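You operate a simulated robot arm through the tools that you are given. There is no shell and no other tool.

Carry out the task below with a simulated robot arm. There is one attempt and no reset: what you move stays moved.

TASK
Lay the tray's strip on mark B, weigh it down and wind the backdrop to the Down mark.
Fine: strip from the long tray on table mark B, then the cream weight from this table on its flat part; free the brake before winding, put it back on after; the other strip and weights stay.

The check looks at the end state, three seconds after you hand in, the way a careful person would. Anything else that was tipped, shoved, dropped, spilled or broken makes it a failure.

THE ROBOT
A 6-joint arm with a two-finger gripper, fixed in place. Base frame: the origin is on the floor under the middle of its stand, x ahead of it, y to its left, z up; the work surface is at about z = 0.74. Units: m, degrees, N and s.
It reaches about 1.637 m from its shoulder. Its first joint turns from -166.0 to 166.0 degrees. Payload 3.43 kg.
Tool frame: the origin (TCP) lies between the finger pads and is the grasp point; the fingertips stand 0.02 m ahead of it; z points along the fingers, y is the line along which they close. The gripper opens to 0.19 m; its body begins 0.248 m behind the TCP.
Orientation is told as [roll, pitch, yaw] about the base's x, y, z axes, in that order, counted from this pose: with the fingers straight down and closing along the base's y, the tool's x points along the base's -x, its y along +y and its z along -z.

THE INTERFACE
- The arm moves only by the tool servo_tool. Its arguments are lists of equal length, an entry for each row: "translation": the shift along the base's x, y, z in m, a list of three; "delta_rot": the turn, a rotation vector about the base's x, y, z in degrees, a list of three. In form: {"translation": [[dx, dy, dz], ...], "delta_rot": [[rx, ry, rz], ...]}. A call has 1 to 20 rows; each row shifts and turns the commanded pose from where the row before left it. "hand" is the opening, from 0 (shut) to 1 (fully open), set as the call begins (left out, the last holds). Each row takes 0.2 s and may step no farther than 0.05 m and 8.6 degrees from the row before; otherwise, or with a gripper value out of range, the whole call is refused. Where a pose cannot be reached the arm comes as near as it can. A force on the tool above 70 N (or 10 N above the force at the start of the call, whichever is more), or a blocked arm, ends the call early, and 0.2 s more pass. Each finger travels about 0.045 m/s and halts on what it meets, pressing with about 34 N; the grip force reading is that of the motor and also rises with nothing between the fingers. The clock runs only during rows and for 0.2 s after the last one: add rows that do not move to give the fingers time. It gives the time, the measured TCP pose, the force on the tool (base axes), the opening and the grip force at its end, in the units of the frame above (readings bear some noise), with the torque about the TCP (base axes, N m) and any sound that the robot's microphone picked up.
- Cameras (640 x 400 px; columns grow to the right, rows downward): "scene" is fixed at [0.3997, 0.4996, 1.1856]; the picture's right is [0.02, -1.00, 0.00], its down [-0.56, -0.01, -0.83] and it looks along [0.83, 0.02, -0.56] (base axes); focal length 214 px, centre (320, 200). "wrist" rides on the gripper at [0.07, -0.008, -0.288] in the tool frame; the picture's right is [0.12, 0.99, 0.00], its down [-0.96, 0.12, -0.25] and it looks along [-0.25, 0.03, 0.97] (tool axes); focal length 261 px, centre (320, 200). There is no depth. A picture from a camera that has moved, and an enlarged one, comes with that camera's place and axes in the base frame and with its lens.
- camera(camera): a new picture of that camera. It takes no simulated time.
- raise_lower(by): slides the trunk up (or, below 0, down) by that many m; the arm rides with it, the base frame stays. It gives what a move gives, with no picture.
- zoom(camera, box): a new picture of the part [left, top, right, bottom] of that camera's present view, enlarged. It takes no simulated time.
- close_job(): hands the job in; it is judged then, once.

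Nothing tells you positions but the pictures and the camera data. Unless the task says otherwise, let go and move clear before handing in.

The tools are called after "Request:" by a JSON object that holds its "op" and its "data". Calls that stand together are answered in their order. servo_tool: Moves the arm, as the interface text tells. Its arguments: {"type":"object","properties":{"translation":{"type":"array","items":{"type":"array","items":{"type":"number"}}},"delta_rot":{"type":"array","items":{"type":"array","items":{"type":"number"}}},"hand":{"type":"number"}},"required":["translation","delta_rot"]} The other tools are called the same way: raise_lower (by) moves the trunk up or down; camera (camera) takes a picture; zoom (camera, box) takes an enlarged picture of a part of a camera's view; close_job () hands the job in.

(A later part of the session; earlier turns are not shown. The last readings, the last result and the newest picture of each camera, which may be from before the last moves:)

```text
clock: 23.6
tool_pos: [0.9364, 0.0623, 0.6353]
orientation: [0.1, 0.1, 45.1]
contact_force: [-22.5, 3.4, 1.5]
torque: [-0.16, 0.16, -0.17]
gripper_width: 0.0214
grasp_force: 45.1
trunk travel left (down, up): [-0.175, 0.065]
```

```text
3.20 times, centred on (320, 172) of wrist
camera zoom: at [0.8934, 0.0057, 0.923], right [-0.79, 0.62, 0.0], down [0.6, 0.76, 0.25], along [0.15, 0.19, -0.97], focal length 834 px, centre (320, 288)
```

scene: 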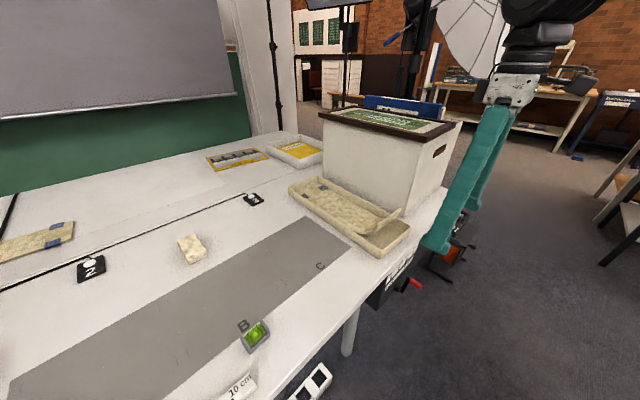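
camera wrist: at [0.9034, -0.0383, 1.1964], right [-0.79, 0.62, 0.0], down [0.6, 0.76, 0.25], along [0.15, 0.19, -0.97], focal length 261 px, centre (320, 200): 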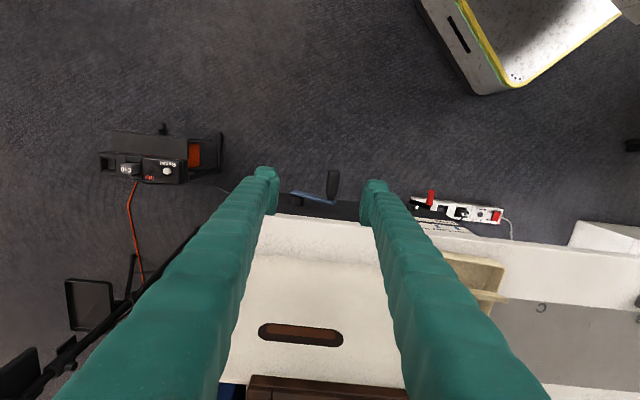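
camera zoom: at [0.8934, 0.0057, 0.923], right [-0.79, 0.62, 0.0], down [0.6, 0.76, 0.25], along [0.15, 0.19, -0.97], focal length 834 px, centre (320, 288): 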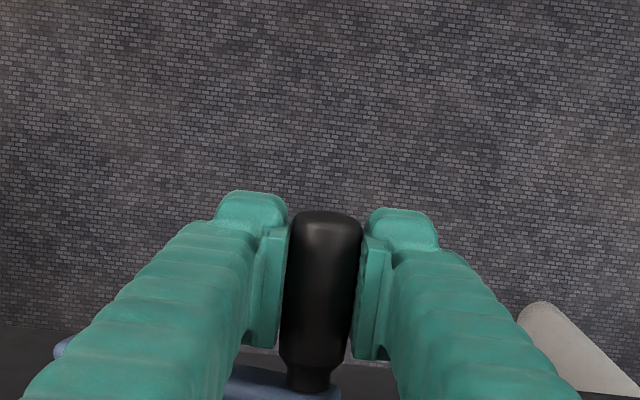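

The crank moves, but there is a sideways force of about 18 N, so my circle is slightly off. I'll nudge outward to relieve it and refine the hub estimate.

Request:
{"op": "servo_tool", "data": {"translation": [[-0.0014, 0.0014, 0], [0, 0, 0]], "delta_rot": [[0, 0, 0], [0, 0, 0]]}}

Request:
{"op": "zoom", "data": {"camera": "scene", "box": [360, 250, 420, 295]}}

```text
clock: 24.2
tool_pos: [0.9372, 0.064, 0.6348]
orientation: [0.0, -0.1, 45.0]
contact_force: [-14.1, -0.4, -7.6]
torque: [-0.01, 0.04, -0.04]
gripper_width: 0.0214
grasp_force: 44.9
trunk travel left (down, up): [-0.175, 0.065]
```

```text
8.89 times, centred on (390, 272) of scene
camera zoom: at [0.3997, 0.4996, 1.1856], right [0.02, -1.0, 0.0], down [-0.56, -0.01, -0.83], along [0.83, 0.02, -0.56], focal length 1906 px, centre (-302, -444)
```

zoom: 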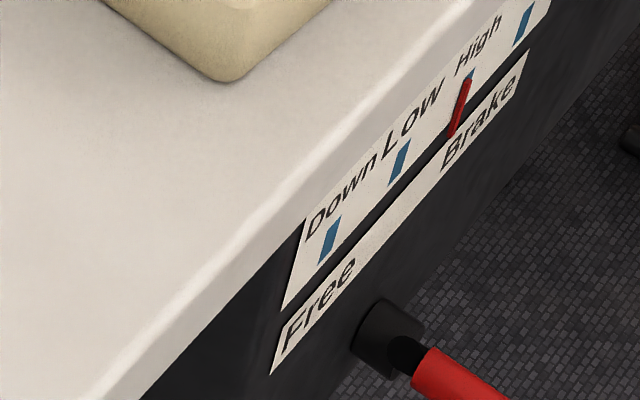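

The pointer is still at High after a small turn. I'll use the updated hub estimate (t≈0.701, z≈0.611, R≈0.086) and turn another 32° counter-clockwise.

Request:
{"op": "servo_tool", "data": {"translation": [[-0.0024, 0.0024, -0.0126], [-0.0006, 0.0006, -0.012], [0.0006, -0.0006, -0.012], [0.0018, -0.0018, -0.0117], [0, 0, 0]], "delta_rot": [[0, 0, 0], [0, 0, 0], [0, 0, 0], [0, 0, 0], [0, 0, 0]]}}

Request:
{"op": "zoom", "data": {"camera": "scene", "box": [360, 250, 420, 295]}}

Request:
{"op": "zoom", "data": {"camera": "wrist", "box": [220, 110, 420, 235]}}

```text
clock: 25.4
tool_pos: [0.9373, 0.0623, 0.5894]
orientation: [0.0, -0.1, 45.1]
contact_force: [15.9, -8.2, 3.5]
torque: [-0.08, 0.09, -0.01]
gripper_width: 0.0215
grasp_force: 44.7
trunk travel left (down, up): [-0.175, 0.065]
```

```text
8.89 times, centred on (390, 272) of scene
camera zoom: at [0.3997, 0.4996, 1.1856], right [0.02, -1.0, 0.0], down [-0.56, -0.01, -0.83], along [0.83, 0.02, -0.56], focal length 1906 px, centre (-302, -444)
```

zoom: 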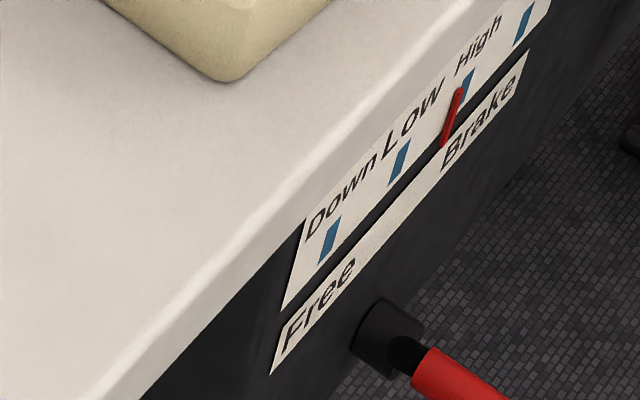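

```text
3.20 times, centred on (320, 172) of wrist
camera zoom: at [0.8927, 0.005, 0.8761], right [-0.79, 0.62, 0.0], down [0.6, 0.76, 0.25], along [0.16, 0.19, -0.97], focal length 834 px, centre (320, 288)
```

zoom: 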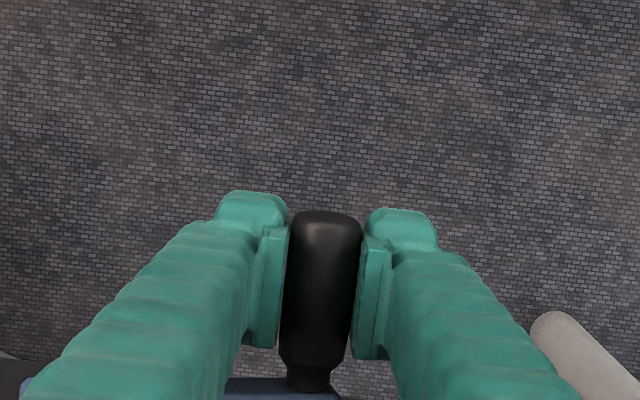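

Counter-clockwise winds toward Low and Down: the pointer has moved left. The refined fit is hub (t=0.704, z=0.615), R=0.086. I'll keep turning and monitor the side forces.

Request:
{"op": "servo_tool", "data": {"translation": [[0.0055, -0.0055, -0.0088], [0.0041, -0.0041, -0.0105], [0.0052, -0.0051, -0.0096], [0.006, -0.006, -0.0085], [0.0068, -0.0068, -0.0073], [0, 0, 0]], "delta_rot": [[0, 0, 0], [0, 0, 0], [0, 0, 0], [0, 0, 0], [0, 0, 0], [0, 0, 0]]}}

Request:
{"op": "zoom", "data": {"camera": "scene", "box": [360, 250, 420, 295]}}

Request:
{"op": "zoom", "data": {"camera": "scene", "box": [390, 180, 530, 280]}}

```text
clock: 26.8
tool_pos: [0.9629, 0.035, 0.5407]
orientation: [0.1, 0.0, 45.1]
contact_force: [-2.6, 17.5, -27.1]
torque: [0.08, -0.15, -0.07]
gripper_width: 0.0213
grasp_force: 44.9
trunk travel left (down, up): [-0.175, 0.065]
```

```text
8.89 times, centred on (390, 272) of scene
camera zoom: at [0.3997, 0.4996, 1.1856], right [0.02, -1.0, 0.0], down [-0.56, -0.01, -0.83], along [0.83, 0.02, -0.56], focal length 1906 px, centre (-302, -444)
```

zoom: 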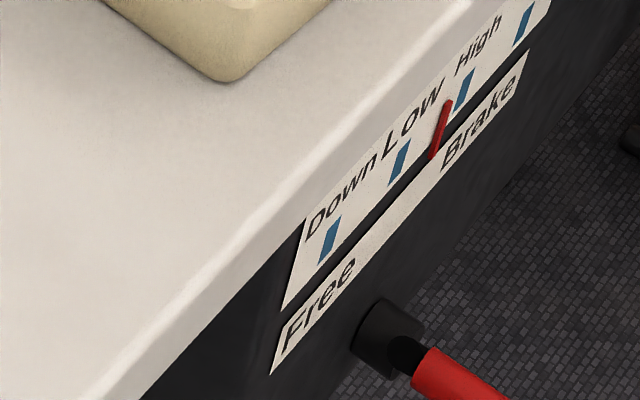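

```text
4.00 times, centred on (460, 230) of scene
camera zoom: at [0.3997, 0.4996, 1.1856], right [0.02, -1.0, 0.0], down [-0.56, -0.01, -0.83], along [0.83, 0.02, -0.56], focal length 858 px, centre (-240, 80)
```

zoom: 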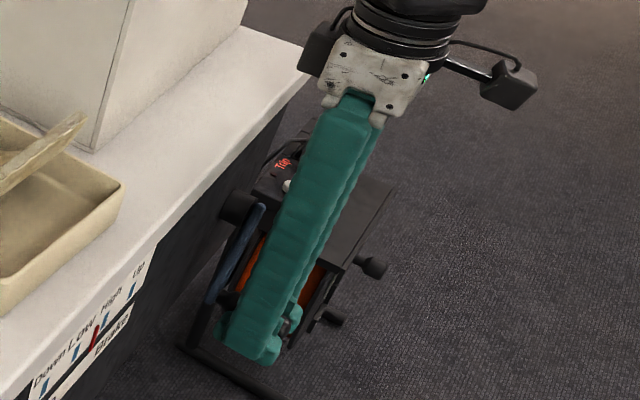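

The pointer is moving toward Low, at roughly 230° of crank per notch. A four-point fit gives hub (t=0.7045, z=0.614), R=0.0866, so I'll continue along that circle.

Request:
{"op": "servo_tool", "data": {"translation": [[0.0105, -0.0104, -0.0087], [0.0102, -0.0101, -0.0044], [0.0107, -0.0106, -0.0018], [0.0107, -0.0106, 0.0007], [0, 0, 0]], "delta_rot": [[0, 0, 0], [0, 0, 0], [0, 0, 0], [0, 0, 0], [0, 0, 0]]}}

Request:
{"op": "zoom", "data": {"camera": "wrist", "box": [220, 110, 420, 235]}}

Request:
{"op": "zoom", "data": {"camera": "scene", "box": [360, 250, 420, 295]}}

```text
clock: 28.0
tool_pos: [1.0053, -0.0068, 0.5303]
orientation: [-0.1, -0.1, 45.0]
contact_force: [-2.1, -8.8, 2.9]
torque: [-0.02, 0.06, -0.09]
gripper_width: 0.0215
grasp_force: 44.6
trunk travel left (down, up): [-0.175, 0.065]
```

```text
3.20 times, centred on (320, 172) of wrist
camera zoom: at [0.9621, -0.064, 0.8179], right [-0.79, 0.62, 0.0], down [0.6, 0.76, 0.25], along [0.15, 0.19, -0.97], focal length 834 px, centre (320, 288)
```

zoom: 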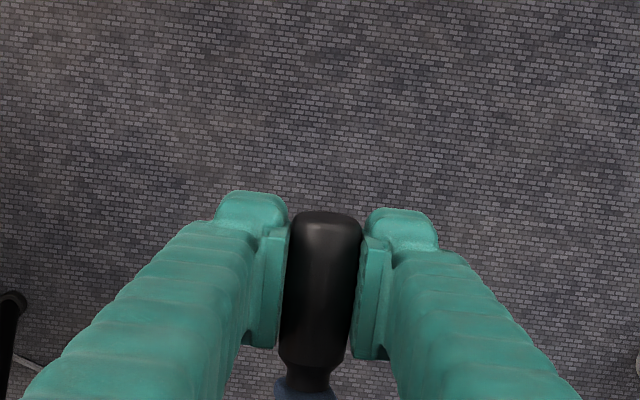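

```text
8.89 times, centred on (390, 272) of scene
camera zoom: at [0.3997, 0.4996, 1.1856], right [0.02, -1.0, 0.0], down [-0.56, -0.01, -0.83], along [0.83, 0.02, -0.56], focal length 1906 px, centre (-302, -444)
```

zoom: 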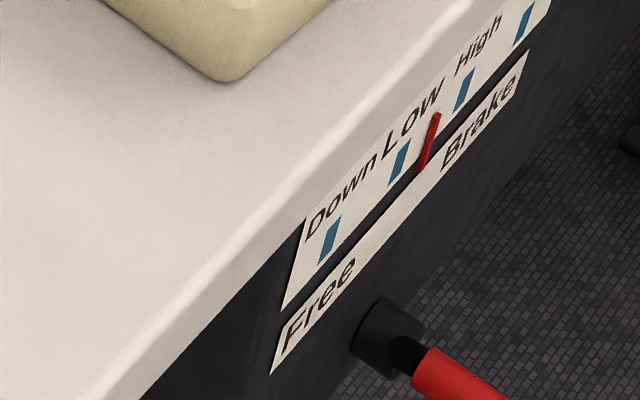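

The forces are small, so the circle fits well. I'll continue up the right side for 90°.

Request:
{"op": "servo_tool", "data": {"translation": [[0.0104, -0.0103, 0.0034], [0.0099, -0.0098, 0.0059], [0.0089, -0.0089, 0.0083], [0.0079, -0.0078, 0.0103], [0.0064, -0.0063, 0.012], [0.0049, -0.0049, 0.0135], [0.0031, -0.0031, 0.0144], [0.0013, -0.0013, 0.015], [-0.0005, 0.0005, 0.0151], [0, 0, 0]], "delta_rot": [[0, 0, 0], [0, 0, 0], [0, 0, 0], [0, 0, 0], [0, 0, 0], [0, 0, 0], [0, 0, 0], [0, 0, 0], [0, 0, 0], [0, 0, 0]]}}

Request:
{"op": "zoom", "data": {"camera": "wrist", "box": [220, 110, 420, 235]}}

Request:
{"op": "zoom", "data": {"camera": "scene", "box": [360, 250, 420, 295]}}

```text
clock: 30.2
tool_pos: [1.054, -0.0552, 0.6262]
orientation: [0.2, 0.2, 45.0]
contact_force: [-56.3, 40.6, -12.8]
torque: [0.29, -0.5, -0.11]
gripper_width: 0.0212
grasp_force: 45.0
trunk travel left (down, up): [-0.175, 0.065]
```

```text
3.20 times, centred on (320, 172) of wrist
camera zoom: at [1.0122, -0.112, 0.9146], right [-0.79, 0.62, 0.0], down [0.6, 0.76, 0.25], along [0.15, 0.2, -0.97], focal length 834 px, centre (320, 288)
```

zoom: 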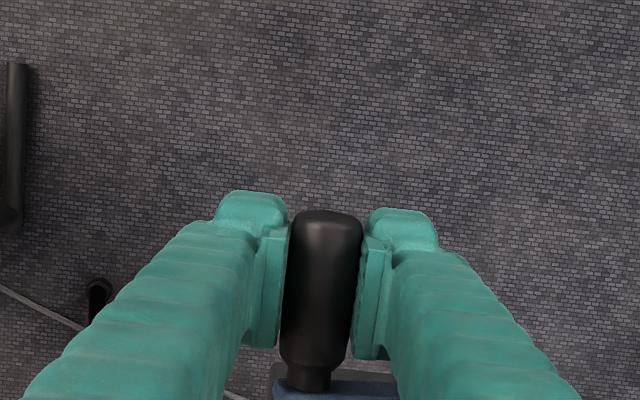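

```text
8.89 times, centred on (390, 272) of scene
camera zoom: at [0.3997, 0.4996, 1.1856], right [0.02, -1.0, 0.0], down [-0.56, -0.01, -0.83], along [0.83, 0.02, -0.56], focal length 1906 px, centre (-302, -444)
```

zoom: 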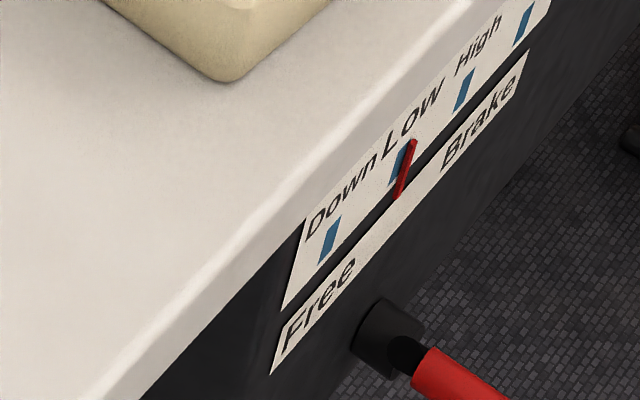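

The pointer is almost at Low after about 220°. The sideways force shows my circle was a little too wide, so the refit is hub t=0.703, z=0.6145, R=0.0853. I'll continue over the top.

Request:
{"op": "servo_tool", "data": {"translation": [[-0.0044, 0.0044, 0.0146], [-0.0041, 0.0041, 0.0136], [-0.0058, 0.0057, 0.0125], [-0.0072, 0.0071, 0.0109], [-0.0084, 0.0084, 0.0089], [-0.0094, 0.0093, 0.0068], [-0.0102, 0.0101, 0.0043], [-0.0104, 0.0103, 0.0018], [-0.0106, 0.0105, -0.0007], [0, 0, 0]], "delta_rot": [[0, 0, 0], [0, 0, 0], [0, 0, 0], [0, 0, 0], [0, 0, 0], [0, 0, 0], [0, 0, 0], [0, 0, 0], [0, 0, 0], [0, 0, 0]]}}

Request:
{"op": "zoom", "data": {"camera": "wrist", "box": [220, 110, 420, 235]}}

Request:
{"op": "zoom", "data": {"camera": "scene", "box": [360, 250, 420, 295]}}

```text
clock: 32.4
tool_pos: [0.987, 0.0133, 0.6992]
orientation: [-0.1, 0.1, 45.1]
contact_force: [-12.1, -19.8, -26.6]
torque: [0.61, -0.6, -0.41]
gripper_width: 0.0216
grasp_force: 44.9
trunk travel left (down, up): [-0.175, 0.065]
```

```text
3.20 times, centred on (320, 172) of wrist
camera zoom: at [0.9442, -0.0448, 0.987], right [-0.79, 0.62, 0.0], down [0.6, 0.76, 0.25], along [0.15, 0.19, -0.97], focal length 834 px, centre (320, 288)
```

zoom: 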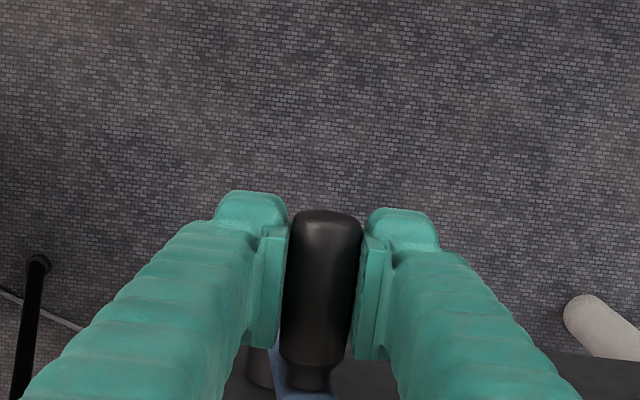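

```text
8.89 times, centred on (390, 272) of scene
camera zoom: at [0.3997, 0.4996, 1.1856], right [0.02, -1.0, 0.0], down [-0.56, -0.01, -0.83], along [0.83, 0.02, -0.56], focal length 1906 px, centre (-302, -444)
```

zoom: 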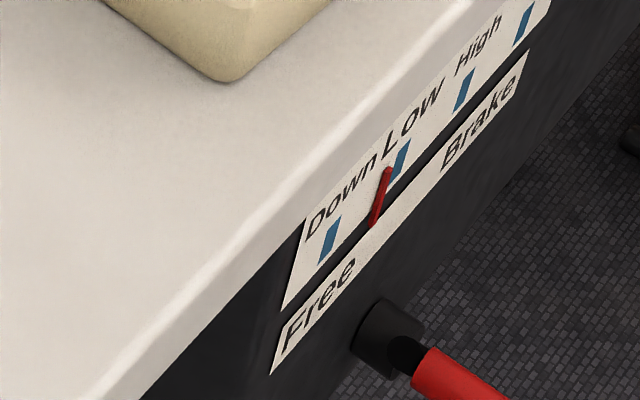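

The pointer has passed Low and is heading to Down, with roughly 175° left. I'll continue down the left side for 90°.

Request:
{"op": "servo_tool", "data": {"translation": [[-0.0103, 0.0102, -0.0034], [-0.0097, 0.0096, -0.0058], [-0.0089, 0.0088, -0.0081], [-0.0077, 0.0077, -0.0101], [-0.0063, 0.0063, -0.0119], [-0.0048, 0.0048, -0.0132], [-0.0031, 0.003, -0.0143], [-0.0013, 0.0013, -0.0147], [0.0005, -0.0005, -0.0149], [0, 0, 0]], "delta_rot": [[0, 0, 0], [0, 0, 0], [0, 0, 0], [0, 0, 0], [0, 0, 0], [0, 0, 0], [0, 0, 0], [0, 0, 0], [0, 0, 0], [0, 0, 0]]}}

Request:
{"op": "zoom", "data": {"camera": "wrist", "box": [220, 110, 420, 235]}}

Request:
{"op": "zoom", "data": {"camera": "scene", "box": [360, 250, 420, 295]}}

```text
clock: 34.6
tool_pos: [0.9361, 0.0634, 0.6015]
orientation: [0.0, 0.0, 45.1]
contact_force: [-5.3, 19.6, -9.6]
torque: [0.3, -0.32, -0.08]
gripper_width: 0.0216
grasp_force: 45.0
trunk travel left (down, up): [-0.175, 0.065]
```

```text
3.20 times, centred on (320, 172) of wrist
camera zoom: at [0.8922, 0.0073, 0.8894], right [-0.79, 0.62, 0.0], down [0.6, 0.76, 0.25], along [0.15, 0.2, -0.97], focal length 834 px, centre (320, 288)
```

zoom: 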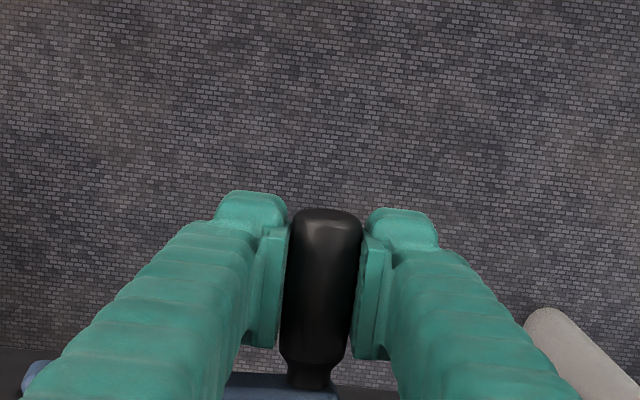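

```text
8.89 times, centred on (390, 272) of scene
camera zoom: at [0.3997, 0.4996, 1.1856], right [0.02, -1.0, 0.0], down [-0.56, -0.01, -0.83], along [0.83, 0.02, -0.56], focal length 1906 px, centre (-302, -444)
```

zoom: 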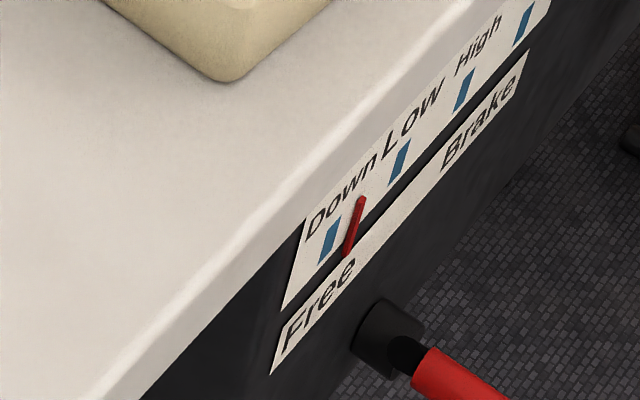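

About 70° remains to Down. I'll turn 50° and re-check.

Request:
{"op": "servo_tool", "data": {"translation": [[0.0024, -0.0024, -0.0145], [0.0041, -0.0041, -0.0136], [0.0058, -0.0057, -0.0125], [0.0072, -0.0071, -0.0109], [0.0084, -0.0084, -0.0089], [0, 0, 0]], "delta_rot": [[0, 0, 0], [0, 0, 0], [0, 0, 0], [0, 0, 0], [0, 0, 0], [0, 0, 0]]}}

Request:
{"op": "zoom", "data": {"camera": "scene", "box": [360, 250, 420, 295]}}

Request:
{"op": "camera", "data": {"camera": "scene"}}

```text
clock: 36.0
tool_pos: [0.9646, 0.0351, 0.54]
orientation: [0.0, 0.1, 45.0]
contact_force: [5.1, 14.8, -29.7]
torque: [0.54, -0.6, 0.05]
gripper_width: 0.0214
grasp_force: 45.3
trunk travel left (down, up): [-0.175, 0.065]
```

```text
8.89 times, centred on (390, 272) of scene
camera zoom: at [0.3997, 0.4996, 1.1856], right [0.02, -1.0, 0.0], down [-0.56, -0.01, -0.83], along [0.83, 0.02, -0.56], focal length 1906 px, centre (-302, -444)
```

zoom: 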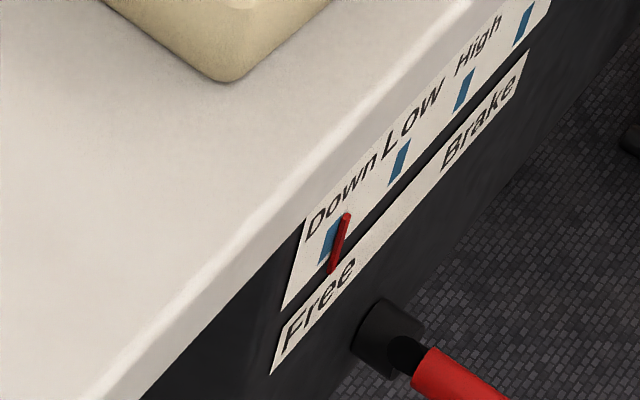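

```text
taken
```

scene: 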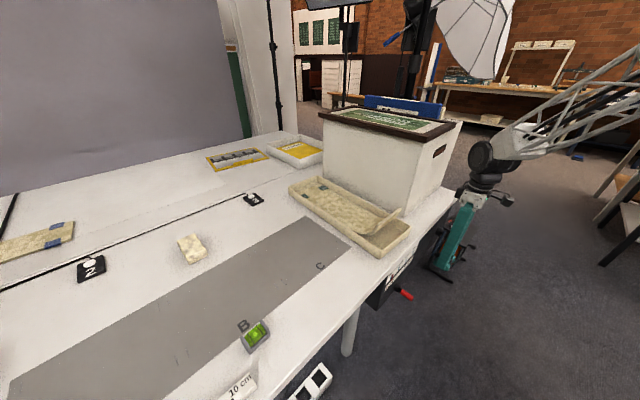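

The backdrop is down to the table, and the pointer is about 5 mm short of the centre of the Down mark. I'll turn another 25°.

Request:
{"op": "servo_tool", "data": {"translation": [[0.0075, -0.0074, -0.0056], [0.008, -0.0079, -0.0041], [0.0093, -0.0092, -0.0027], [0, 0, 0]], "delta_rot": [[0, 0, 0], [0, 0, 0], [0, 0, 0], [0, 0, 0]]}}

Request:
{"op": "zoom", "data": {"camera": "scene", "box": [360, 250, 420, 295]}}

Request:
{"op": "zoom", "data": {"camera": "wrist", "box": [220, 110, 420, 235]}}

```text
clock: 37.0
tool_pos: [0.9892, 0.0099, 0.529]
orientation: [0.0, 0.1, 45.0]
contact_force: [5.0, 4.8, -25.6]
torque: [-0.38, 0.39, 0.0]
gripper_width: 0.0214
grasp_force: 44.9
trunk travel left (down, up): [-0.175, 0.065]
```

```text
8.89 times, centred on (390, 272) of scene
camera zoom: at [0.3997, 0.4996, 1.1856], right [0.02, -1.0, 0.0], down [-0.56, -0.01, -0.83], along [0.83, 0.02, -0.56], focal length 1906 px, centre (-302, -444)
```

zoom: 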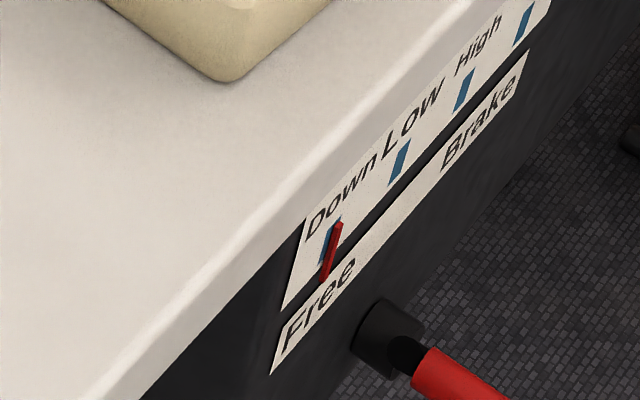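

```text
3.20 times, centred on (320, 172) of wrist
camera zoom: at [0.9465, -0.0466, 0.8174], right [-0.79, 0.62, 0.0], down [0.6, 0.76, 0.25], along [0.15, 0.19, -0.97], focal length 834 px, centre (320, 288)
```

zoom: 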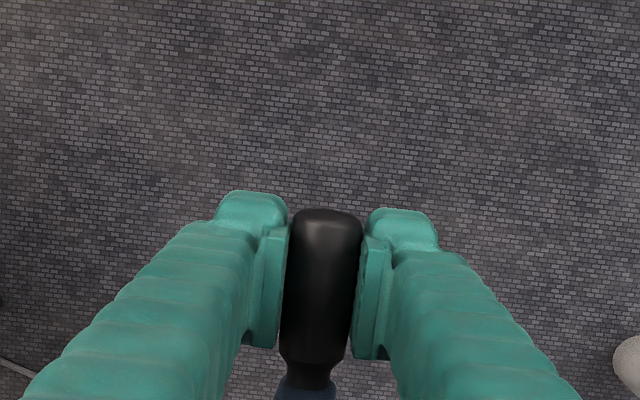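

The pointer is where I predicted for Down. I'll relieve the load, release the handle and back away, then check the pointer from the front.

Request:
{"op": "servo_tool", "data": {"translation": [[0, 0, -0.002], [0, 0, 0], [0, 0, 0], [0, 0, 0], [0, 0, 0], [0, 0, 0]], "delta_rot": [[0, 0, 0], [0, 0, 0], [0, 0, 0], [0, 0, 0], [0, 0, 0], [0, 0, 0]], "hand": 0.45}}

Request:
{"op": "zoom", "data": {"camera": "wrist", "box": [220, 110, 420, 235]}}

Request:
{"op": "zoom", "data": {"camera": "scene", "box": [360, 250, 420, 295]}}

```text
clock: 38.4
tool_pos: [0.989, 0.0102, 0.5282]
orientation: [0.0, 0.1, 45.1]
contact_force: [0.7, 0.5, -0.2]
torque: [0.01, -0.03, -0.02]
gripper_width: 0.0855
grasp_force: 0.1
trunk travel left (down, up): [-0.175, 0.065]
```

```text
3.20 times, centred on (320, 172) of wrist
camera zoom: at [0.9453, -0.0462, 0.8164], right [-0.79, 0.62, 0.0], down [0.6, 0.76, 0.25], along [0.15, 0.19, -0.97], focal length 834 px, centre (320, 288)
```

zoom: 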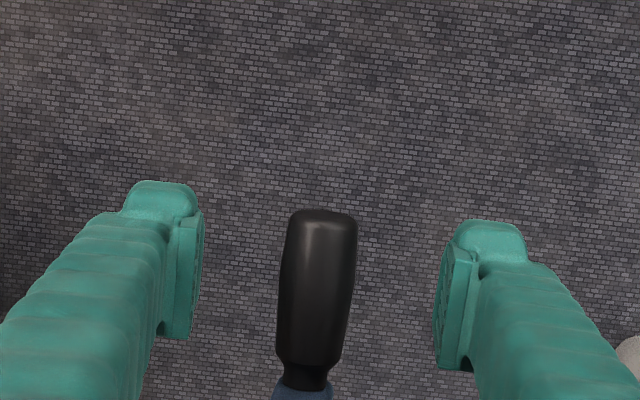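

```text
8.89 times, centred on (390, 272) of scene
camera zoom: at [0.3997, 0.4996, 1.1856], right [0.02, -1.0, 0.0], down [-0.56, -0.01, -0.83], along [0.83, 0.02, -0.56], focal length 1906 px, centre (-302, -444)
```

zoom: 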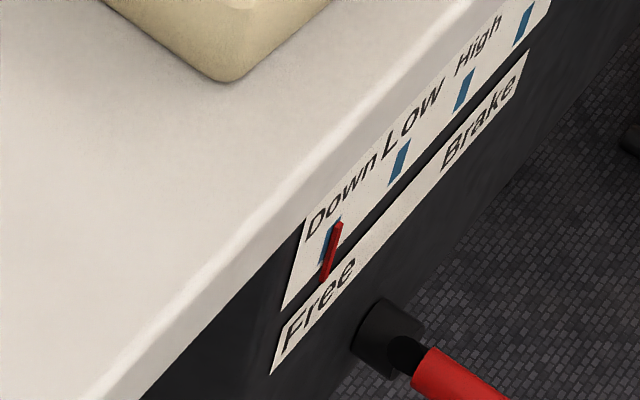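

The handle is free and the pointer has not moved. I'll back out, rise and go over the brake lever for a direct look.

Request:
{"op": "servo_tool", "data": {"translation": [[-0.014, -0.0142, 0], [-0.014, -0.0142, 0], [0, 0, 0.05], [0, 0, 0.05], [0, 0, 0.05], [0, 0, 0.05], [0, 0, 0.05], [0, 0, 0.05], [0, 0, 0.022], [-0.025, 0.04, 0], [-0.025, 0.04, 0], [-0.025, 0.04, 0], [-0.025, 0.04, 0], [-0.025, 0.04, 0], [-0.03, 0.006, 0], [0, 0, 0]], "delta_rot": [[0, 0, 0], [0, 0, 0], [0, 0, 0], [0, 0, 0], [0, 0, 0], [0, 0, 0], [0, 0, 0], [0, 0, 0], [0, 0, 0], [0, 0, 0], [0, 0, 0], [0, 0, 0], [0, 0, 0], [0, 0, 0], [0, 0, 0], [0, 0, 0]]}}

Request:
{"op": "camera", "data": {"camera": "wrist"}}

Request:
{"op": "zoom", "data": {"camera": "wrist", "box": [260, 145, 390, 226]}}

```text
clock: 41.8
tool_pos: [0.8066, 0.1886, 0.8517]
orientation: [-0.1, 0.0, 45.1]
contact_force: [-0.5, -0.6, -0.2]
torque: [0.05, 0.0, 0.04]
gripper_width: 0.0855
grasp_force: 0.0
trunk travel left (down, up): [-0.175, 0.065]
```

```text
taken
camera wrist: at [0.7627, 0.1324, 1.139], right [-0.79, 0.62, 0.0], down [0.6, 0.76, 0.25], along [0.15, 0.19, -0.97], focal length 261 px, centre (320, 200)
```

wrist: 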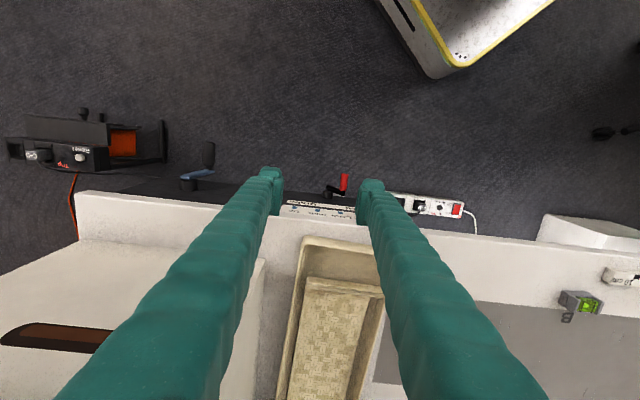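

```text
4.92 times, centred on (325, 186) of wrist
camera zoom: at [0.7627, 0.1324, 1.139], right [-0.79, 0.62, 0.0], down [0.6, 0.76, 0.25], along [0.15, 0.19, -0.97], focal length 1283 px, centre (295, 271)
```

zoom: 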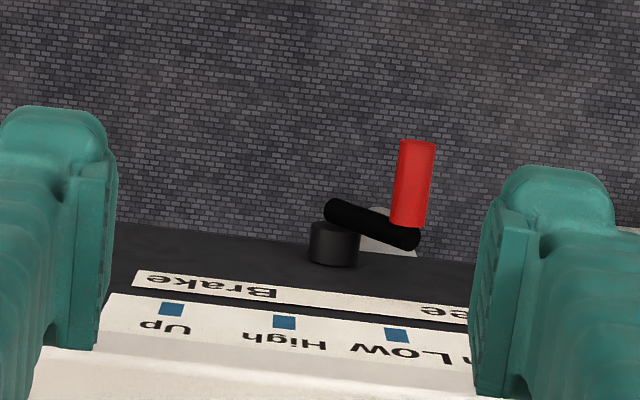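

The right finger hides the Down mark. I'll shift left along the edge and open the fingers to see it.

Request:
{"op": "servo_tool", "data": {"translation": [[-0.0213, 0.0211, 0], [-0.0213, 0.0211, 0], [0, 0, 0], [0, 0, 0], [0, 0, 0], [0, 0, 0], [0, 0, 0]], "delta_rot": [[0, 0, 0], [0, 0, 0], [0, 0, 0], [0, 0, 0], [0, 0, 0], [0, 0, 0], [0, 0, 0]], "hand": 1.0}}

Request:
{"op": "zoom", "data": {"camera": "wrist", "box": [250, 145, 380, 226]}}

Request:
{"op": "zoom", "data": {"camera": "wrist", "box": [290, 185, 350, 222]}}

```text
clock: 43.4
tool_pos: [0.7628, 0.2309, 0.8523]
orientation: [0.0, 0.1, 45.2]
contact_force: [-0.1, 0.2, -0.2]
torque: [0.04, 0.02, -0.02]
gripper_width: 0.1898
grasp_force: 0.0
trunk travel left (down, up): [-0.175, 0.065]
```

```text
4.92 times, centred on (315, 186) of wrist
camera zoom: at [0.7196, 0.174, 1.1396], right [-0.79, 0.62, 0.0], down [0.6, 0.76, 0.25], along [0.15, 0.19, -0.97], focal length 1283 px, centre (345, 271)
```

zoom: 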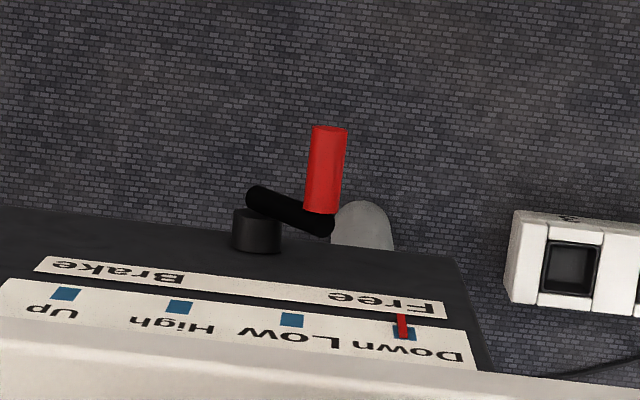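

```text
10.67 times, centred on (320, 204) of wrist
camera zoom: at [0.7196, 0.174, 1.1396], right [-0.79, 0.62, 0.0], down [0.6, 0.76, 0.25], along [0.15, 0.19, -0.97], focal length 2780 px, centre (320, 163)
```

zoom: 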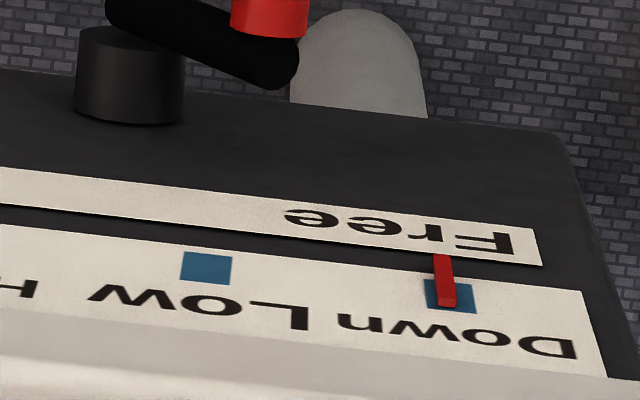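

The pointer sits squarely on the Down mark. Now I'll put the brake back on: narrow the fingers, lower around the red handle and push it back toward "Brake".

Request:
{"op": "servo_tool", "data": {"translation": [[0.0088, 0.0047, 0], [0.0088, 0.0047, 0], [0, 0, 0], [0, 0, 0], [0, 0, 0], [0, 0, 0], [0, 0, 0], [0, 0, 0], [0, 0, 0], [0, 0, -0.05], [0, 0, -0.05], [0, 0, -0.05], [0, 0, 0]], "delta_rot": [[0, 0, 0], [0, 0, 0], [0, 0, 0], [0, 0, 0], [0, 0, 0], [0, 0, 0], [0, 0, 0], [0, 0, 0], [0, 0, 0], [0, 0, 0], [0, 0, 0], [0, 0, 0], [0, 0, 0]], "hand": 0.26}}

Request:
{"op": "zoom", "data": {"camera": "wrist", "box": [240, 130, 400, 230]}}

```text
clock: 46.2
tool_pos: [0.7804, 0.2388, 0.6982]
orientation: [0.1, 0.1, 45.1]
contact_force: [0.2, 0.0, 0.1]
torque: [0.03, -0.01, 0.03]
gripper_width: 0.0496
grasp_force: 0.0
trunk travel left (down, up): [-0.175, 0.065]
```

```text
4.00 times, centred on (320, 180) of wrist
camera zoom: at [0.7372, 0.1824, 0.9855], right [-0.79, 0.62, 0.0], down [0.6, 0.76, 0.25], along [0.15, 0.19, -0.97], focal length 1043 px, centre (320, 280)
```

zoom: 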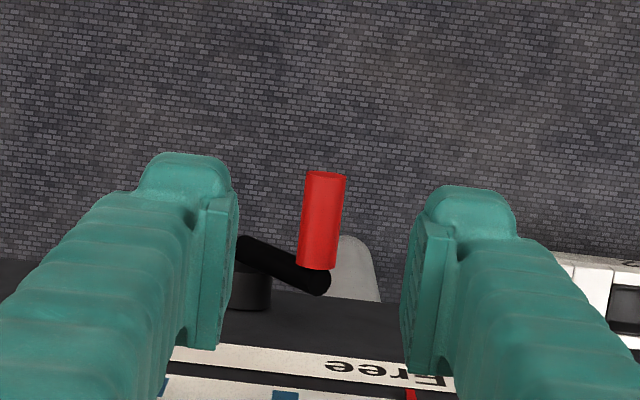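

Centred. I'm lowering onto the handle and pushing toward Brake.

Request:
{"op": "servo_tool", "data": {"translation": [[0, 0, -0.036], [0, 0, -0.036], [0, 0, -0.036], [0, 0, 0], [0.0107, -0.0106, 0.003], [0.0107, -0.0106, 0.003], [0.0107, -0.0106, 0.002], [0.0107, -0.0106, -0.001], [0.0092, -0.0091, -0.004], [0, 0, 0]], "delta_rot": [[0, 0, 0], [0, 0, 0], [0, 0, 0], [0, 0, 0], [0, 0, 0], [0, 0, 0], [0, 0, 0], [0, 0, 0], [0, 0, 0], [0, 0, 0]]}}

Request:
{"op": "zoom", "data": {"camera": "wrist", "box": [240, 130, 400, 230]}}

```text
clock: 48.4
tool_pos: [0.832, 0.188, 0.597]
orientation: [-0.1, 0.0, 45.2]
contact_force: [-1.2, 2.1, -0.2]
torque: [0.04, 0.04, -0.05]
gripper_width: 0.0511
grasp_force: 1.5
trunk travel left (down, up): [-0.175, 0.065]
```

```text
4.00 times, centred on (320, 180) of wrist
camera zoom: at [0.7896, 0.1313, 0.8838], right [-0.79, 0.62, 0.0], down [0.6, 0.76, 0.25], along [0.15, 0.19, -0.97], focal length 1043 px, centre (320, 280)
```

zoom: 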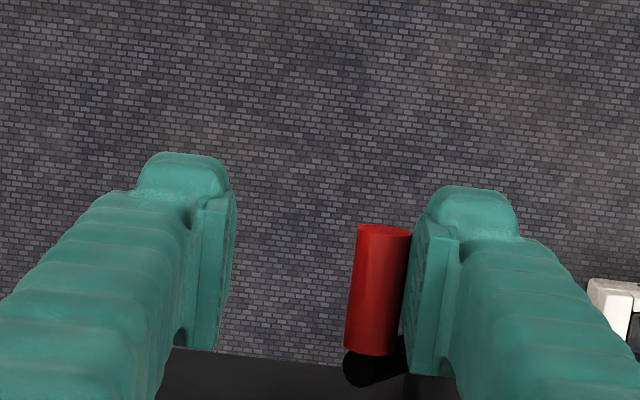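

The handle is back near its original position. I'll push slightly more to seat it against its stop.

Request:
{"op": "servo_tool", "data": {"translation": [[0.0035, -0.0035, -0.002], [0.0025, -0.0025, -0.002], [0, 0, 0]], "delta_rot": [[0, 0, 0], [0, 0, 0], [0, 0, 0]]}}

```text
clock: 49.2
tool_pos: [0.837, 0.1839, 0.592]
orientation: [0.0, 0.0, 44.9]
contact_force: [-14.2, 20.7, 3.9]
torque: [0.11, 0.28, -0.46]
gripper_width: 0.0637
grasp_force: 12.2
trunk travel left (down, up): [-0.175, 0.065]
```

It's against the stop at about 25 N. I'll centre and lift clear.

Request:
{"op": "servo_tool", "data": {"translation": [[-0.0085, 0.0085, 0], [-0.0085, 0.0085, 0], [0, 0, 0.04], [0, 0, 0.05], [0, 0, 0.05], [0, 0, 0.05], [0, 0, 0.05], [-0.015, -0.02, 0.02], [0, 0, 0]], "delta_rot": [[0, 0, 0], [0, 0, 0], [0, 0, 0], [0, 0, 0], [0, 0, 0], [0, 0, 0], [0, 0, 0], [0, 0, 0], [0, 0, 0]], "hand": 0.9}}

Request:
{"op": "camera", "data": {"camera": "wrist"}}

Request:
{"op": "zoom", "data": {"camera": "wrist", "box": [250, 145, 410, 245]}}

Request:
{"op": "zoom", "data": {"camera": "scene", "box": [360, 240, 440, 300]}}

```text
clock: 51.2
tool_pos: [0.807, 0.1807, 0.8511]
orientation: [0.0, -0.1, 45.1]
contact_force: [-0.4, -0.2, 0.6]
torque: [0.0, 0.03, -0.03]
gripper_width: 0.1712
grasp_force: 0.1
trunk travel left (down, up): [-0.175, 0.065]
```

```text
taken
camera wrist: at [0.7635, 0.1238, 1.1399], right [-0.79, 0.62, 0.0], down [0.6, 0.76, 0.25], along [0.15, 0.19, -0.97], focal length 261 px, centre (320, 200)
```

wrist: 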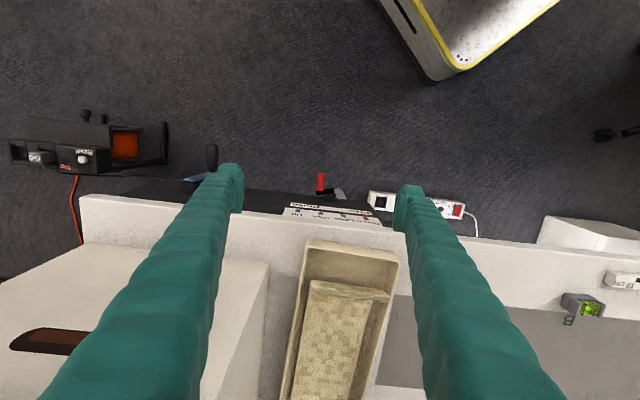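

```text
4.00 times, centred on (330, 195) of wrist
camera zoom: at [0.7635, 0.1238, 1.1399], right [-0.79, 0.62, 0.0], down [0.6, 0.76, 0.25], along [0.15, 0.19, -0.97], focal length 1043 px, centre (280, 220)
```

zoom: 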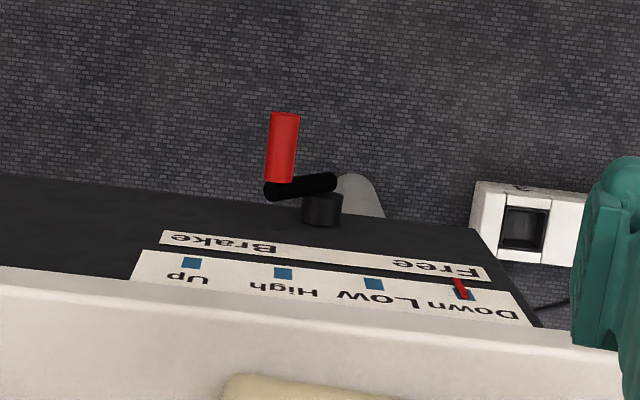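

```text
6.67 times, centred on (400, 270) of scene
camera zoom: at [0.3997, 0.4996, 1.1856], right [0.02, -1.0, 0.0], down [-0.56, -0.01, -0.83], along [0.83, 0.02, -0.56], focal length 1430 px, centre (-213, -267)
```

zoom: 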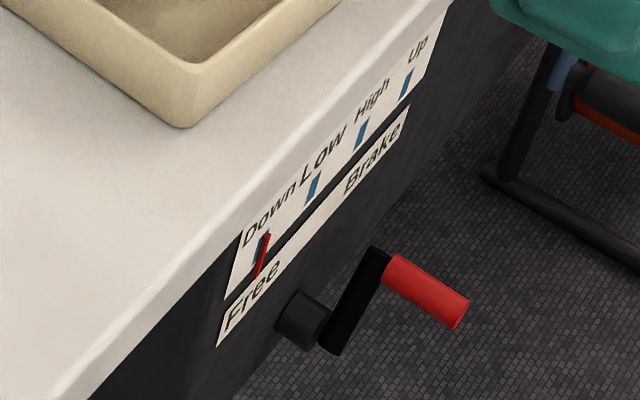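

The brake is on and the pointer is still on Down. Now for the strip: I'll study the curl profile and the ticks of mark B closely.

Request:
{"op": "zoom", "data": {"camera": "scene", "box": [280, 160, 420, 260]}}

Request:
{"op": "zoom", "data": {"camera": "scene", "box": [340, 185, 420, 245]}}

Request:
{"op": "zoom", "data": {"camera": "wrist", "box": [260, 220, 420, 320]}}

Request:
{"op": "zoom", "data": {"camera": "scene", "box": [150, 240, 350, 365]}}

```text
4.00 times, centred on (350, 210) of scene
camera zoom: at [0.3997, 0.4996, 1.1856], right [0.02, -1.0, 0.0], down [-0.56, -0.01, -0.83], along [0.83, 0.02, -0.56], focal length 858 px, centre (200, 160)
```

zoom: 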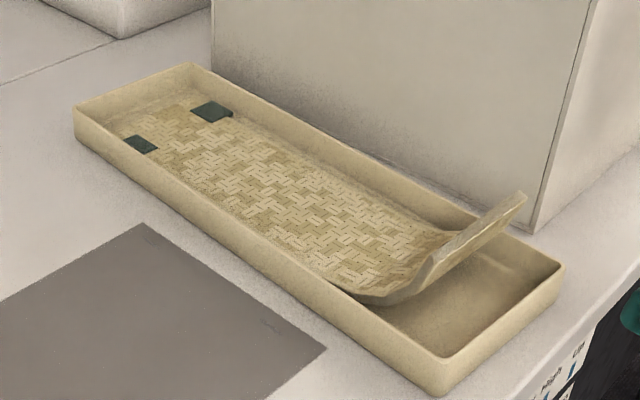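

```text
6.67 times, centred on (380, 215) of scene
camera zoom: at [0.3997, 0.4996, 1.1856], right [0.02, -1.0, 0.0], down [-0.56, -0.01, -0.83], along [0.83, 0.02, -0.56], focal length 1430 px, centre (-80, 100)
```

zoom: 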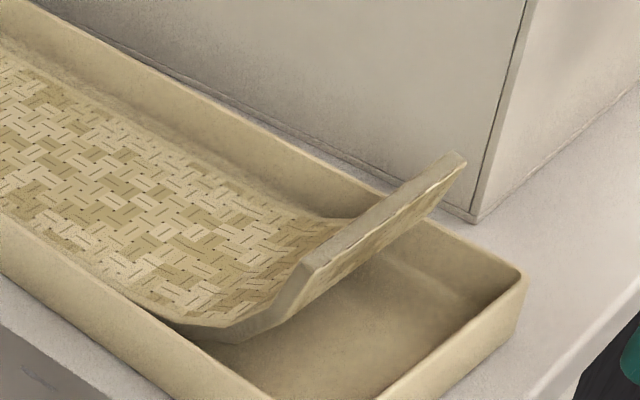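

```text
4.00 times, centred on (340, 270) of wrist
camera zoom: at [0.7635, 0.1238, 1.1399], right [-0.79, 0.62, 0.0], down [0.6, 0.76, 0.25], along [0.15, 0.19, -0.97], focal length 1043 px, centre (240, -80)
```

zoom: 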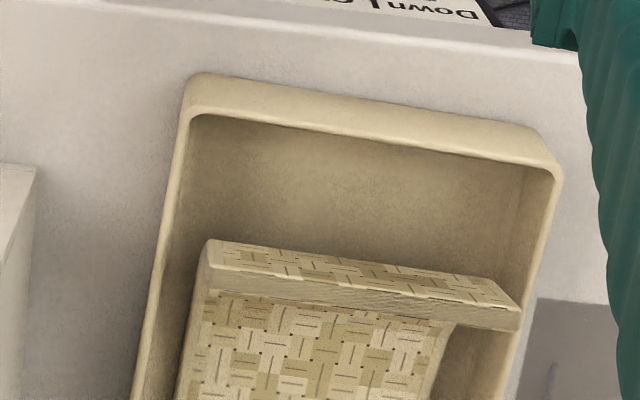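

```text
3.20 times, centred on (250, 302) of scene
camera zoom: at [0.3997, 0.4996, 1.1856], right [0.02, -1.0, 0.0], down [-0.56, -0.01, -0.83], along [0.83, 0.02, -0.56], focal length 686 px, centre (544, -128)
```

zoom: 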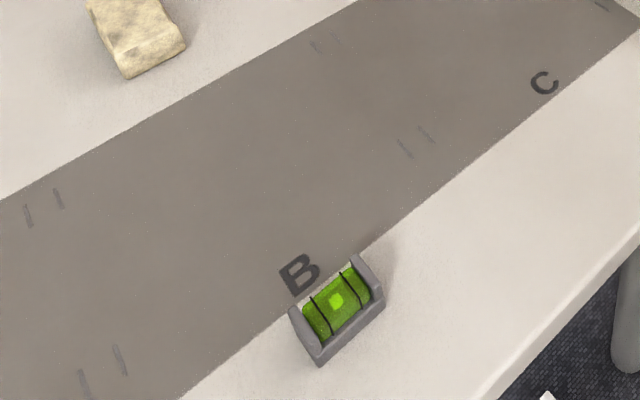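

The curl's tip is steep, about 65° or more, and rises to z≈0.83, above the tray rim at about 0.78, so I can pinch it from above. The ticks outline a footprint longer along the mat than across it. The level, ruler and weight all sit off the mat, so I'll lay the strip lengthwise on B. First, a closer look at the curl tip.

Request:
{"op": "zoom", "data": {"camera": "wrist", "box": [300, 265, 400, 327]}}

Request:
{"op": "zoom", "data": {"camera": "scene", "box": [355, 192, 415, 237]}}

```text
6.40 times, centred on (350, 296) of wrist
camera zoom: at [0.7635, 0.1238, 1.1399], right [-0.79, 0.62, 0.0], down [0.6, 0.76, 0.25], along [0.15, 0.19, -0.97], focal length 1668 px, centre (128, -414)
```

zoom: 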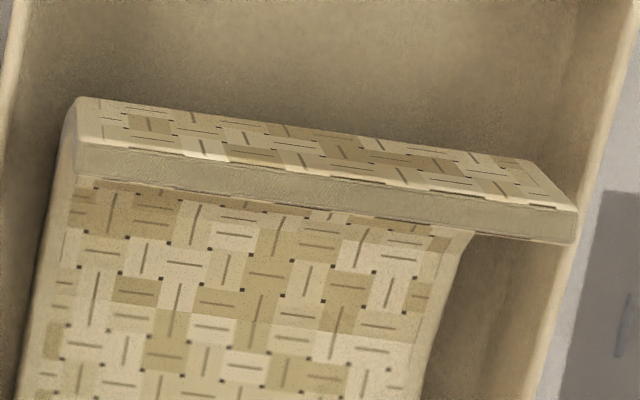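

```text
8.89 times, centred on (385, 214) of scene
camera zoom: at [0.3997, 0.4996, 1.1856], right [0.02, -1.0, 0.0], down [-0.56, -0.01, -0.83], along [0.83, 0.02, -0.56], focal length 1906 px, centre (-258, 71)
```

zoom: 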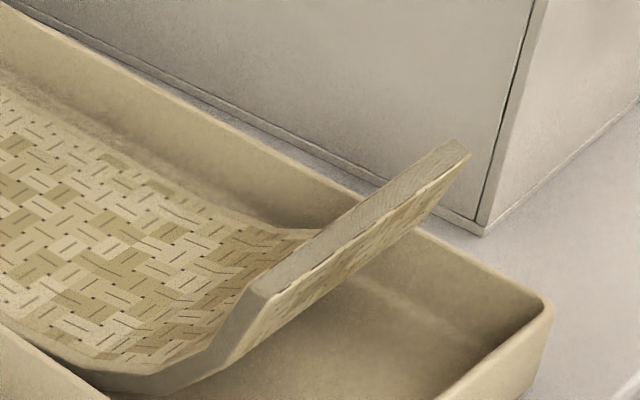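

Triangulated curl tip: corners (0.823, 0.358) and (0.898, 0.278), z≈0.824, strip width 0.11 m, thickness about 6.5 mm, last facet sloping at about 63°. I'll rise, turn the gripper to yaw -47° and tilt it 27° so the pads match that facet.

Request:
{"op": "servo_tool", "data": {"translation": [[0, 0, 0.04], [0, 0, 0.04], [0, 0, 0.04], [0, 0, 0.04], [0, 0, 0.04], [-0.0024, 0.01, 0], [-0.0024, 0.01, 0], [-0.0024, 0.01, 0], [-0.0024, 0.01, 0], [-0.0024, 0.01, 0], [-0.0024, 0.01, 0], [-0.0024, 0.009, 0], [0, 0, 0], [0, 0, 0], [0, 0, 0], [0, 0, 0], [0, 0, 0]], "delta_rot": [[0, 0, -7.675], [0, 0, -7.675], [0, 0, -7.675], [0, 0, -7.675], [0, 0, -7.675], [0, 0, -7.675], [0, 0, -7.675], [0, 0, -7.675], [0, 0, -7.675], [0, 0, -7.675], [0, 0, -7.675], [0, 0, -7.675], [4.6, -4.93, 0], [4.6, -4.93, 0], [4.6, -4.93, 0], [4.6, -4.93, 0], [0, 0, 0]], "hand": 0.17}}

Request:
{"op": "camera", "data": {"camera": "wrist"}}

Request:
{"op": "camera", "data": {"camera": "scene"}}

```text
clock: 54.8
tool_pos: [0.7899, 0.2499, 1.0513]
orientation: [27.0, 0.0, -47.1]
contact_force: [0.8, -0.3, -0.6]
torque: [0.04, -0.04, 0.01]
gripper_width: 0.0323
grasp_force: 0.1
trunk travel left (down, up): [-0.175, 0.065]
```

```text
taken
camera wrist: at [0.6408, 0.2051, 1.3042], right [0.57, 0.69, 0.45], down [0.65, -0.71, 0.27], along [0.51, 0.14, -0.85], focal length 261 px, centre (320, 200)
```

wrist: 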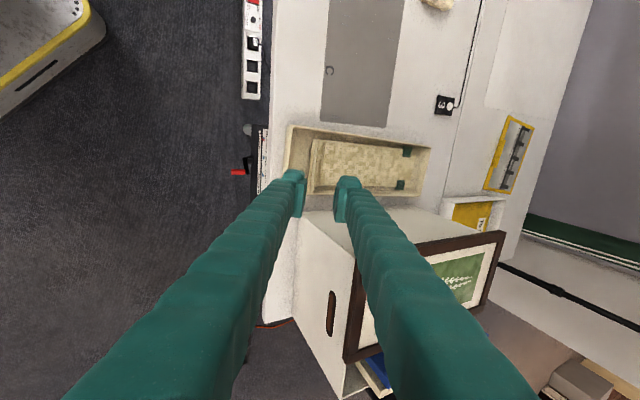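

```text
taken
```

scene: 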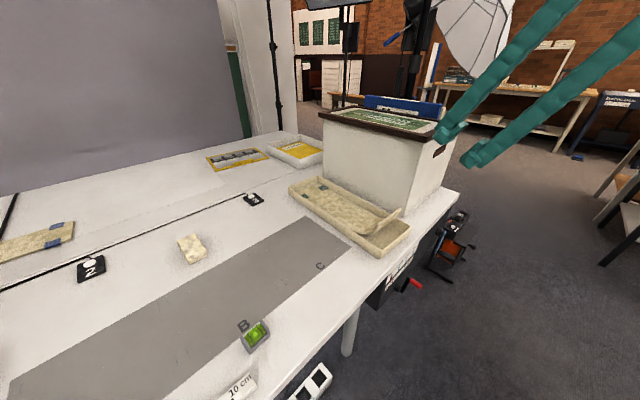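

The pose is reached. I'll move to the pre-grasp point 10 cm back along the tool axis.

Request:
{"op": "servo_tool", "data": {"translation": [[0.0107, 0.0105, -0.0366], [0.0107, 0.0105, -0.0366], [0.0107, 0.0105, -0.0366], [0.0106, 0.0105, -0.0368], [0, 0, 0]], "delta_rot": [[0, 0, 0], [0, 0, 0], [0, 0, 0], [0, 0, 0], [0, 0, 0]]}}

Request:
{"op": "zoom", "data": {"camera": "wrist", "box": [240, 130, 400, 230]}}

Request:
{"op": "zoom", "data": {"camera": "scene", "box": [330, 150, 450, 240]}}

```text
clock: 56.0
tool_pos: [0.8297, 0.2892, 0.9049]
orientation: [26.9, 0.1, -47.1]
contact_force: [0.3, 0.5, -0.8]
torque: [-0.03, 0.01, -0.01]
gripper_width: 0.0324
grasp_force: 0.1
trunk travel left (down, up): [-0.175, 0.065]
```

```text
4.00 times, centred on (320, 180) of wrist
camera zoom: at [0.6824, 0.2455, 1.1576], right [0.57, 0.69, 0.45], down [0.65, -0.71, 0.27], along [0.51, 0.14, -0.85], focal length 1043 px, centre (320, 280)
```

zoom: 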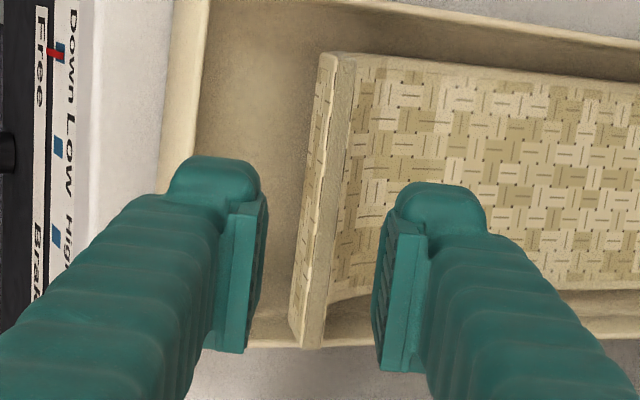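

```text
4.44 times, centred on (390, 195) of scene
camera zoom: at [0.3997, 0.4996, 1.1856], right [0.02, -1.0, 0.0], down [-0.56, -0.01, -0.83], along [0.83, 0.02, -0.56], focal length 953 px, centre (9, 222)
```

zoom: 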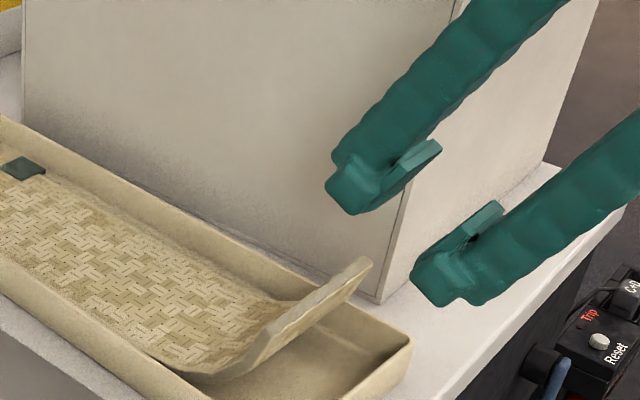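

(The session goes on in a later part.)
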